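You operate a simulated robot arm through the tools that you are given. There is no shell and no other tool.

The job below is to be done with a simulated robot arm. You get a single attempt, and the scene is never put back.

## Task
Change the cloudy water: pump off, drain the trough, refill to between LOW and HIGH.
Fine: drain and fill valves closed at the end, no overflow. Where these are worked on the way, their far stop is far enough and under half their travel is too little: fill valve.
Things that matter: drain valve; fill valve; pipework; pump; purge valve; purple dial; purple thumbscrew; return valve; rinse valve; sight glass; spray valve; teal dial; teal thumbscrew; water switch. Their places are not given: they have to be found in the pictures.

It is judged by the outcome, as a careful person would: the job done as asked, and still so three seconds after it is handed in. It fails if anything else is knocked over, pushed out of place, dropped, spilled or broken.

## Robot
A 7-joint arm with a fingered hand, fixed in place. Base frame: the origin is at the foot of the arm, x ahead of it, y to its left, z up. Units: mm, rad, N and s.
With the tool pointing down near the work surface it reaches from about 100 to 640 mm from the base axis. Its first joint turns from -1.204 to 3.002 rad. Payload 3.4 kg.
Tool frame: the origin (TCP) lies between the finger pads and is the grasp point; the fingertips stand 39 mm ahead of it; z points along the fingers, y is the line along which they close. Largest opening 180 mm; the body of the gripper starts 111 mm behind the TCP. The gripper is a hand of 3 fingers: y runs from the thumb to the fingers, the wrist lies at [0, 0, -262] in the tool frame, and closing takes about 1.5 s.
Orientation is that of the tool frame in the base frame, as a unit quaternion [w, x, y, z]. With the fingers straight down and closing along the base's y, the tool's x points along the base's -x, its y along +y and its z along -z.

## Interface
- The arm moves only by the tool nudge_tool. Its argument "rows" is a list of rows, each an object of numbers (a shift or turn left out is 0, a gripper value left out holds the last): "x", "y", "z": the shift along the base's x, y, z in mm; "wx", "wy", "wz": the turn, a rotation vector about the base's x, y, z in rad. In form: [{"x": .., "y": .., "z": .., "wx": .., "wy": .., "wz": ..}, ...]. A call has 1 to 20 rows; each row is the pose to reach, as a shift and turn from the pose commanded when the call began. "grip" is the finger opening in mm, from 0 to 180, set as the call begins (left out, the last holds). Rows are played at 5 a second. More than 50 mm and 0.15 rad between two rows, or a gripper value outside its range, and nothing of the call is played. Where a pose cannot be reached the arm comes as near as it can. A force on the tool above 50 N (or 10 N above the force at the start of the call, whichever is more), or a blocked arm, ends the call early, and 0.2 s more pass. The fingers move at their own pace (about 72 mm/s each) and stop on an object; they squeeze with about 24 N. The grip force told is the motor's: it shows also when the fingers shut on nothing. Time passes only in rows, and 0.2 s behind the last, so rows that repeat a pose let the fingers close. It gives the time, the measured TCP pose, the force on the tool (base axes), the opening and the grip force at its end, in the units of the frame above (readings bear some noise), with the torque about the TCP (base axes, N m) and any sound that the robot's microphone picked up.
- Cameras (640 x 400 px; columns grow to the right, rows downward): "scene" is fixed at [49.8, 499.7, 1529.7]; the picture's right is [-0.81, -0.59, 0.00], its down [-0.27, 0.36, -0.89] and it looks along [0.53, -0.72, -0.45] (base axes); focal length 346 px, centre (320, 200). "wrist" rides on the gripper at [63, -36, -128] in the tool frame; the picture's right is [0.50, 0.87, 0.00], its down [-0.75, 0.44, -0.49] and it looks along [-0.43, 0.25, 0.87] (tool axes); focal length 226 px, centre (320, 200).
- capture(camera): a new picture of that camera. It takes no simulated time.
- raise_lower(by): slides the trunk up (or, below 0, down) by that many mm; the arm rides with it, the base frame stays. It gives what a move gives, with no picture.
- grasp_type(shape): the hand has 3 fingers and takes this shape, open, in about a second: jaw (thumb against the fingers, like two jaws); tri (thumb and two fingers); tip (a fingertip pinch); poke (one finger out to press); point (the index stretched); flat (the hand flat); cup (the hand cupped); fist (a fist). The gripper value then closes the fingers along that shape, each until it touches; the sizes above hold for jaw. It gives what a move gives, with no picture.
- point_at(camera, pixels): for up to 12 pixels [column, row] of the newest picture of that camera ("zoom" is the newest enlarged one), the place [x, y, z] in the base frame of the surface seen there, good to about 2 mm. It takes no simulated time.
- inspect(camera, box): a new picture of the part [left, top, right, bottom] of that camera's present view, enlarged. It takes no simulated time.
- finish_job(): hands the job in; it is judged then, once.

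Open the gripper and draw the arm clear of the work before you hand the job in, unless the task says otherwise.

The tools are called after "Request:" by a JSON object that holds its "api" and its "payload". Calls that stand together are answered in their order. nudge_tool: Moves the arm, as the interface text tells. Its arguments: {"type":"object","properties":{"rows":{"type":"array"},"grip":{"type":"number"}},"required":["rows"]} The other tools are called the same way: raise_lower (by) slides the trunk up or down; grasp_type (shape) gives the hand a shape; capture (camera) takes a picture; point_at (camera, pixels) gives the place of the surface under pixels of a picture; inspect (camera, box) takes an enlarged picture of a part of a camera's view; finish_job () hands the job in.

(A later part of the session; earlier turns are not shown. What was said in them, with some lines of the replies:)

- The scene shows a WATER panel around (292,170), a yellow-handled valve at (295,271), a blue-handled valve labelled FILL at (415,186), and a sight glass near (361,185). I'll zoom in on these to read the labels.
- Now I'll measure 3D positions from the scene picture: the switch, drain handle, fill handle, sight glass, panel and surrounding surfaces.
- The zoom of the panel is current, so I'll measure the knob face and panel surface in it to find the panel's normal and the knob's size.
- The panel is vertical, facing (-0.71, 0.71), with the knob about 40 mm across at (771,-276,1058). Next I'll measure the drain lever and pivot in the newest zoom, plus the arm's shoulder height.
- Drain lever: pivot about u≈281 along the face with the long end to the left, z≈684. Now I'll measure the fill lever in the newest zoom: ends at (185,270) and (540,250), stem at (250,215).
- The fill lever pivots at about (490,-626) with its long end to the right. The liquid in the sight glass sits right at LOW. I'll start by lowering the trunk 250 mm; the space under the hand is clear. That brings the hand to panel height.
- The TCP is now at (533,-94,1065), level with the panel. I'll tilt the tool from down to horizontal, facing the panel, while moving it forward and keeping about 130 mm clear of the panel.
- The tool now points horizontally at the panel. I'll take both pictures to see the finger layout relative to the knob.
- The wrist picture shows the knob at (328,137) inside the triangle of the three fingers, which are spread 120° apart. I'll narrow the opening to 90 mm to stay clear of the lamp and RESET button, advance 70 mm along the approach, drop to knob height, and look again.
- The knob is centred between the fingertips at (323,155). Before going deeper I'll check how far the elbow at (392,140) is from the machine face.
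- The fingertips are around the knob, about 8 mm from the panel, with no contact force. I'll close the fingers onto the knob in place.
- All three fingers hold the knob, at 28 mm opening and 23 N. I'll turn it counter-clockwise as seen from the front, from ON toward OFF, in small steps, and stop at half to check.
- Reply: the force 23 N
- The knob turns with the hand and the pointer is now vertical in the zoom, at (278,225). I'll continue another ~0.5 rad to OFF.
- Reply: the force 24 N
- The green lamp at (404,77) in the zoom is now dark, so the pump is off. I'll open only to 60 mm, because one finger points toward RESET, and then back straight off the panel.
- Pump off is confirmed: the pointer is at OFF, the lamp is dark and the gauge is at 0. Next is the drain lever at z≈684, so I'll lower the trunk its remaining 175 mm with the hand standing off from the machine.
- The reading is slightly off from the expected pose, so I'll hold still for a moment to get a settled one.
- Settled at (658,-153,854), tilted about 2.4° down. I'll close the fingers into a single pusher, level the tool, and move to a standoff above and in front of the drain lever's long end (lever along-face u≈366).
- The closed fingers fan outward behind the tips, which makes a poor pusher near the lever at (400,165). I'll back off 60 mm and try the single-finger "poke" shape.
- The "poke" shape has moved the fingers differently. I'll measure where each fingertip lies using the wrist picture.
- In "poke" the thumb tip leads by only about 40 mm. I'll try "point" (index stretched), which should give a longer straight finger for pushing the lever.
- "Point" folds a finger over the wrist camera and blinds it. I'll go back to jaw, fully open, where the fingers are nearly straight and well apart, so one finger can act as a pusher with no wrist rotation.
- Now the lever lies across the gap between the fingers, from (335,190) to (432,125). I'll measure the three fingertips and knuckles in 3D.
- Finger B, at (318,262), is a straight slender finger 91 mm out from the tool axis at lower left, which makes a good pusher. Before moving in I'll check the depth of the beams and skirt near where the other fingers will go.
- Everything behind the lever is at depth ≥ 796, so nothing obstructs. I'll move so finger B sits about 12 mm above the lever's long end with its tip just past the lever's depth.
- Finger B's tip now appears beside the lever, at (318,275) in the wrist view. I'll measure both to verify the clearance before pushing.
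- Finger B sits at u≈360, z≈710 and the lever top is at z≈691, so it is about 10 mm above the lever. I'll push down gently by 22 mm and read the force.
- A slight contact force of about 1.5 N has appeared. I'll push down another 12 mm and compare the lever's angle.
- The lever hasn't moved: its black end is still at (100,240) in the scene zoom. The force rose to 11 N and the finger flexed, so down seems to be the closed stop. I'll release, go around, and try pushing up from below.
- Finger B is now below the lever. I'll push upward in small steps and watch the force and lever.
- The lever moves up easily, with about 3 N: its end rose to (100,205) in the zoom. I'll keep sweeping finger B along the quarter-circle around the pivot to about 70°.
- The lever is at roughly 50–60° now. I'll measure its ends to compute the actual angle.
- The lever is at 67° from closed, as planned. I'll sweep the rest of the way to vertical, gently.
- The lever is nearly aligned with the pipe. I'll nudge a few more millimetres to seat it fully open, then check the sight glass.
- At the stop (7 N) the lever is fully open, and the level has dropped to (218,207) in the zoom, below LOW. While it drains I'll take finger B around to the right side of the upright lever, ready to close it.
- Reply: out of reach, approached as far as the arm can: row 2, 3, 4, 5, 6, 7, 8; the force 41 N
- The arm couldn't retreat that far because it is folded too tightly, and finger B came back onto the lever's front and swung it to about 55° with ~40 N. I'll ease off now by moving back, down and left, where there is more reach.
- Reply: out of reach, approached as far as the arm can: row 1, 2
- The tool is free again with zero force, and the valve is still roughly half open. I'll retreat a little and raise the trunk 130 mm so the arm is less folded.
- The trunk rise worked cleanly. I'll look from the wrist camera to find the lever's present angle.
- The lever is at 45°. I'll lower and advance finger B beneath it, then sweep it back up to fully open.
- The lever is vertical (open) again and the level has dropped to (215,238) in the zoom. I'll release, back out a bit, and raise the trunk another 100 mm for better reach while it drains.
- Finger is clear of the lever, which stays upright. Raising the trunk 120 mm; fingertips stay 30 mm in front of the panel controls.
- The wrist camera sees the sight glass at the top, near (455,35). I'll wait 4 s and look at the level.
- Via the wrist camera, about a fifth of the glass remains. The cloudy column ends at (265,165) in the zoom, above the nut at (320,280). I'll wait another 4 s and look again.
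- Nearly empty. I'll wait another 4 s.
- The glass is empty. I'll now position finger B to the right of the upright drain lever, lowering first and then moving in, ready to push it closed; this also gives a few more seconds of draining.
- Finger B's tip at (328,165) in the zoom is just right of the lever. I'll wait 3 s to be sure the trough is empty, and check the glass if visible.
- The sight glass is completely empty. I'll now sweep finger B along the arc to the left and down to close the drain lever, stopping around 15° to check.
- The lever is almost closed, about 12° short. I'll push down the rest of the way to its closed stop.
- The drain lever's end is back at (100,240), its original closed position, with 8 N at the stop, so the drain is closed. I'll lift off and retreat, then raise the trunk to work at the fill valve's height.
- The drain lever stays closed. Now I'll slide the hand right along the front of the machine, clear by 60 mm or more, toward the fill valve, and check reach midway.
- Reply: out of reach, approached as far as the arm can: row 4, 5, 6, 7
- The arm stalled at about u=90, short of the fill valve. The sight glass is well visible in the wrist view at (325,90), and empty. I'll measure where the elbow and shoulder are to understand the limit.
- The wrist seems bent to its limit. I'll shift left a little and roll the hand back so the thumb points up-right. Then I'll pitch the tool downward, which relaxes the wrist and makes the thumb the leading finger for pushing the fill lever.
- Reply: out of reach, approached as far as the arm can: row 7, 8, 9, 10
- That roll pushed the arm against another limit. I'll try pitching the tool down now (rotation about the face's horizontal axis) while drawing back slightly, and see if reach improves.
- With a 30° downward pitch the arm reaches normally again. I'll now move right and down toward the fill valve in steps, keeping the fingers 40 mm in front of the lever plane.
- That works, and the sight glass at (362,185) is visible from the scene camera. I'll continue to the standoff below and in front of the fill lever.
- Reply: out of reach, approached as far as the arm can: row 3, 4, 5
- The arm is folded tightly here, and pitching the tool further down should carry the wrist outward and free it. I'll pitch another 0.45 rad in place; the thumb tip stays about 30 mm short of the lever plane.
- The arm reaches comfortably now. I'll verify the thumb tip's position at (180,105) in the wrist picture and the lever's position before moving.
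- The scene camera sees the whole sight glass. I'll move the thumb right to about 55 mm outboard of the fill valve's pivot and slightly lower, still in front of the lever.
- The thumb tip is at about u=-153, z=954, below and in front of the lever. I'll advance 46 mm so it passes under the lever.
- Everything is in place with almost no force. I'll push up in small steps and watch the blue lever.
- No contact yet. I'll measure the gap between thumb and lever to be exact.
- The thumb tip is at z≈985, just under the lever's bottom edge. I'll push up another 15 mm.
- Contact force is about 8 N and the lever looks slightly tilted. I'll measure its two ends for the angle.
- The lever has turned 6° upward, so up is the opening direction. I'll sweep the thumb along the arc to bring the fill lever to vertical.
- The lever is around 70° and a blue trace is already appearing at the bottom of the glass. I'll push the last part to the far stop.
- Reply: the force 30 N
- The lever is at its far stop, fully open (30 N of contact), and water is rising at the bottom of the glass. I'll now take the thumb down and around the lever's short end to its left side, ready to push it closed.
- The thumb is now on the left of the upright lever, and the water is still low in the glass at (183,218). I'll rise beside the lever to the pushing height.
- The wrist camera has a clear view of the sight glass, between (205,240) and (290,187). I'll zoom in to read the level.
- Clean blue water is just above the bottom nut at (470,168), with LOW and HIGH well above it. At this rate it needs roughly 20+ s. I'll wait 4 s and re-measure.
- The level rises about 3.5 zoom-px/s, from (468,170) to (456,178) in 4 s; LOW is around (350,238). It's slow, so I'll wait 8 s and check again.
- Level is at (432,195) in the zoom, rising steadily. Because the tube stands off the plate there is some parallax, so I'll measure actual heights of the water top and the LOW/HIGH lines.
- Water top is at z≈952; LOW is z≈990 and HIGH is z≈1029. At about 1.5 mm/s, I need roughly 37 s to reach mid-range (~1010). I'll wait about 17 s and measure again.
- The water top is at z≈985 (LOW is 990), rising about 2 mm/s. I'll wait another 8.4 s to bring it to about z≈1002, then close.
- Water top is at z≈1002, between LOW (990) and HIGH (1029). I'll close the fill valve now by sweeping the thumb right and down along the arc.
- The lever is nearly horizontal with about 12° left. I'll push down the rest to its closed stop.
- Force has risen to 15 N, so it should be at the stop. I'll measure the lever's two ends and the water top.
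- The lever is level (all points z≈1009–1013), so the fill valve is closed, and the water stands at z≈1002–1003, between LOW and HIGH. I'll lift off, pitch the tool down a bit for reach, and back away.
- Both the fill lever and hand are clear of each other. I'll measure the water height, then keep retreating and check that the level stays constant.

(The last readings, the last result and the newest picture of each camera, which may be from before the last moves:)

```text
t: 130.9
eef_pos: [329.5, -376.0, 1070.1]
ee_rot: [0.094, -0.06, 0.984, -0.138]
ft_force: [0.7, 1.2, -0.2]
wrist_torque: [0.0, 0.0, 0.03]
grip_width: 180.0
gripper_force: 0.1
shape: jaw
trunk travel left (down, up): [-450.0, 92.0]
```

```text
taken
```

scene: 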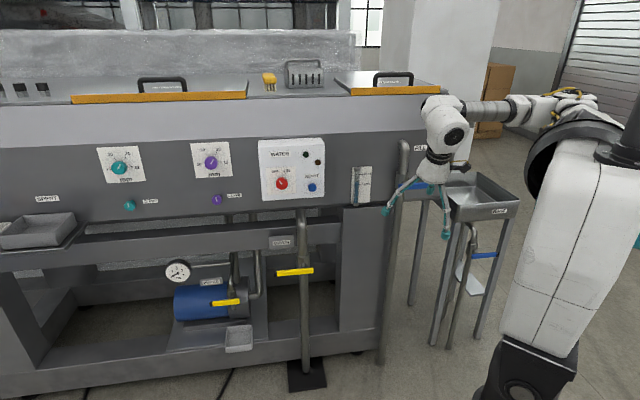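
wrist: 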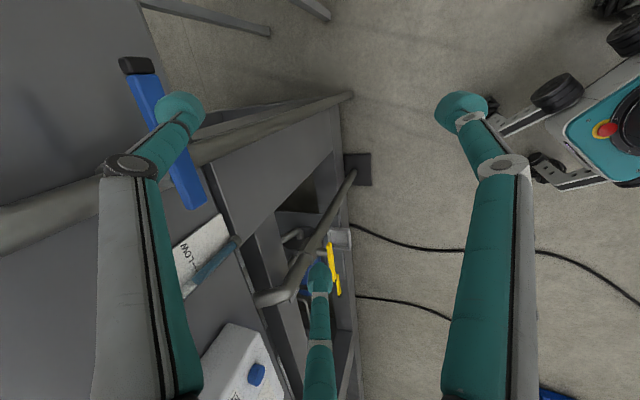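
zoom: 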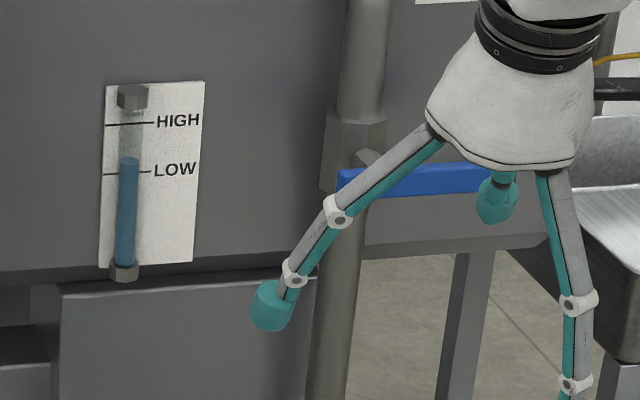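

The level is steady at z≈1005, between LOW (990) and HIGH (1030), and the fill lever is horizontal. I'll wait about 3 s, then make final checks of the drain lever, switch panel, and sight glass.

Request:
{"api": "nudge_tool", "payload": {"rows": [{"z": 0}, {"z": 0}, {"z": 0}, {"z": 0}, {"z": 0}, {"z": 0}, {"z": 0}, {"z": 0}, {"z": 0}, {"z": 0}, {"z": 0}, {"z": 0}, {"z": 0}, {"z": 0}, {"z": 0}, {"z": 0}]}}

Request:
{"api": "inspect", "payload": {"camera": "scene", "box": [340, 155, 404, 215]}}

Request:
{"api": "inspect", "payload": {"camera": "scene", "box": [240, 120, 400, 220]}}

Request:
{"api": "inspect", "payload": {"camera": "scene", "box": [265, 250, 329, 290]}}

Request:
{"api": "inspect", "payload": {"camera": "scene", "box": [0, 130, 260, 330]}}

```text
t: 134.3
eef_pos: [329.2, -376.6, 1070.4]
ee_rot: [0.093, -0.061, 0.984, -0.136]
ft_force: [0.3, -0.4, -0.2]
wrist_torque: [0.0, -0.03, 0.01]
grip_width: 180.0
gripper_force: 0.0
shape: jaw
trunk travel left (down, up): [-450.0, 92.0]
```

```text
6.67 times, centred on (372, 185) of scene
```

zoom: 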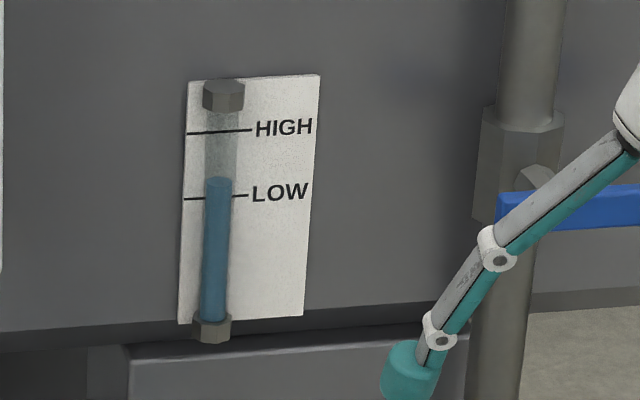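

```text
4.00 times, centred on (320, 170) of scene
```

zoom: 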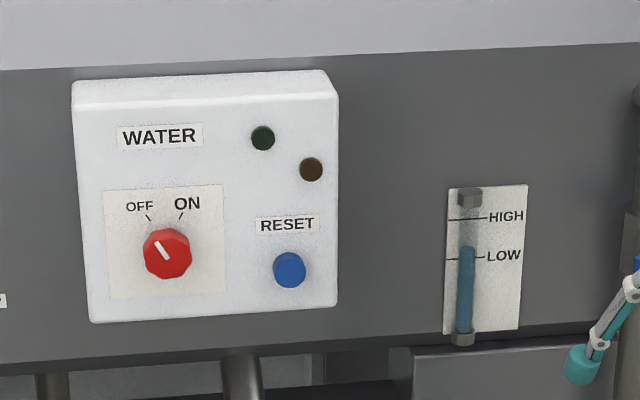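

```text
10.00 times, centred on (297, 270) of scene
```

zoom: 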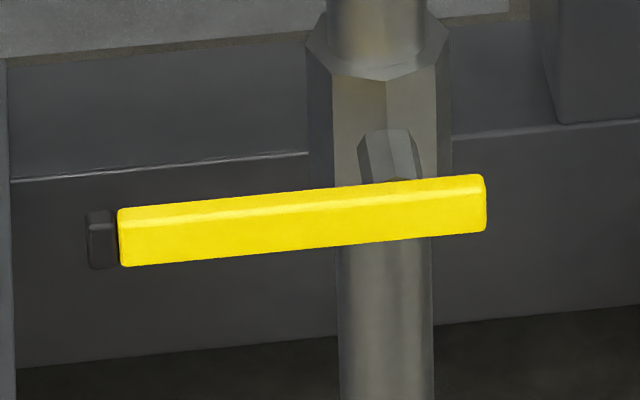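

```text
2.00 times, centred on (130, 230) of scene
```

zoom: 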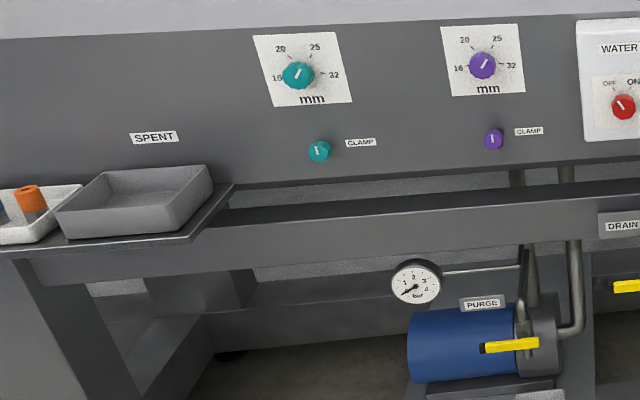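

Drain lever is closed, the switch is at OFF with the lamp dark, dials are untouched, and the level is steady. I'll draw the hand a little further away to get an unobstructed last look at the fill lever.

Request:
{"api": "nudge_tool", "payload": {"rows": [{"y": 30, "z": 20}, {"y": 60, "z": 40}, {"y": 90, "z": 60}, {"y": 120, "z": 80}, {"y": 120, "z": 80}]}}

Request:
{"api": "capture", "payload": {"camera": "scene"}}

Request:
{"api": "inspect", "payload": {"camera": "scene", "box": [350, 150, 450, 220]}}

```text
t: 135.5
eef_pos: [329.4, -254.5, 1152.1]
ee_rot: [0.094, -0.061, 0.984, -0.138]
ft_force: [0.0, -0.6, -0.1]
wrist_torque: [-0.01, 0.0, 0.0]
grip_width: 179.9
gripper_force: 0.0
shape: jaw
trunk travel left (down, up): [-450.0, 92.0]
```

```text
taken
```

scene: 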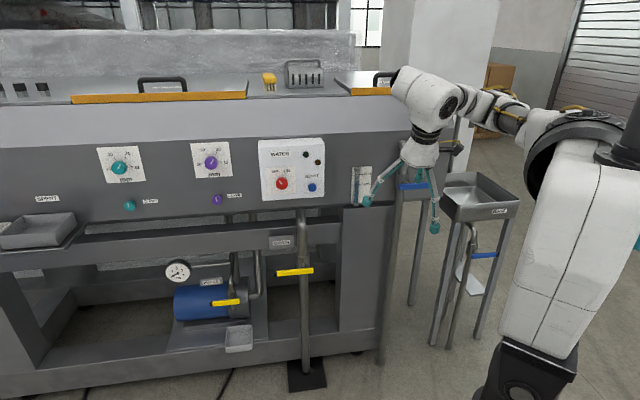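

```text
5.71 times, centred on (400, 185) of scene
```

zoom: 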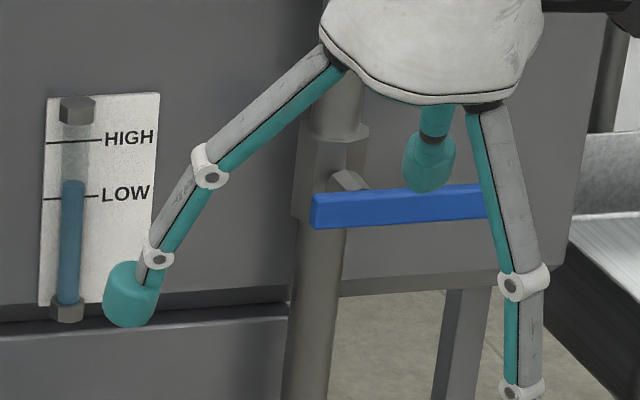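

The fill lever shows the same slight image slope as at the start. I'll verify its heights and the water level once more by measurement.

Request:
{"api": "point_at", "payload": {"camera": "zoom", "pixels": [[320, 212], [360, 210], [400, 207], [470, 203], [72, 183], [72, 187]]}}

```text
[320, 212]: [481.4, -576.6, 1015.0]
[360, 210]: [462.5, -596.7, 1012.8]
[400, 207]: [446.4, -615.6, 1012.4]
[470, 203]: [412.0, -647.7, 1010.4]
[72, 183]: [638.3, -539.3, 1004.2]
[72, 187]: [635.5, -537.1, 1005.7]
```

The fill lever is level (z≈1010–1015) and so closed. The water is steady at z≈1005, between LOW (990) and HIGH (1030). The drain is closed, the pump is off, the hand is open and clear, so I'm handing the job in.

Request:
{"api": "finish_job", "payload": {}}

```text
The job is handed in.
```

I changed the water: the pump is off, the old water was drained out, and the trough is refilled with clean water to between LOW and HIGH. I handed the job in.

- **Pump:** the water switch is at OFF, the green lamp is dark and the gauge reads 0 bar.
- **Drain:** the sight glass was empty before I closed the drain. The drain lever is back at its closed stop.
- **Fill:** I opened the fill valve to its far stop, then closed it. The lever is level again at its closed stop.
- **Water level:** the level is steady at about 1005 mm, with LOW at about 990 and HIGH at about 1030. I saw no overflow or spill.

While the trough was draining, the arm ran out of reach and a finger bumped the open drain lever with about 40 N. The lever swung back to half open, so I reopened it fully and let the draining finish. I saw no damage.

The two dials, their thumbscrews and the other valves were left alone. The hand is open and clear of the machine.
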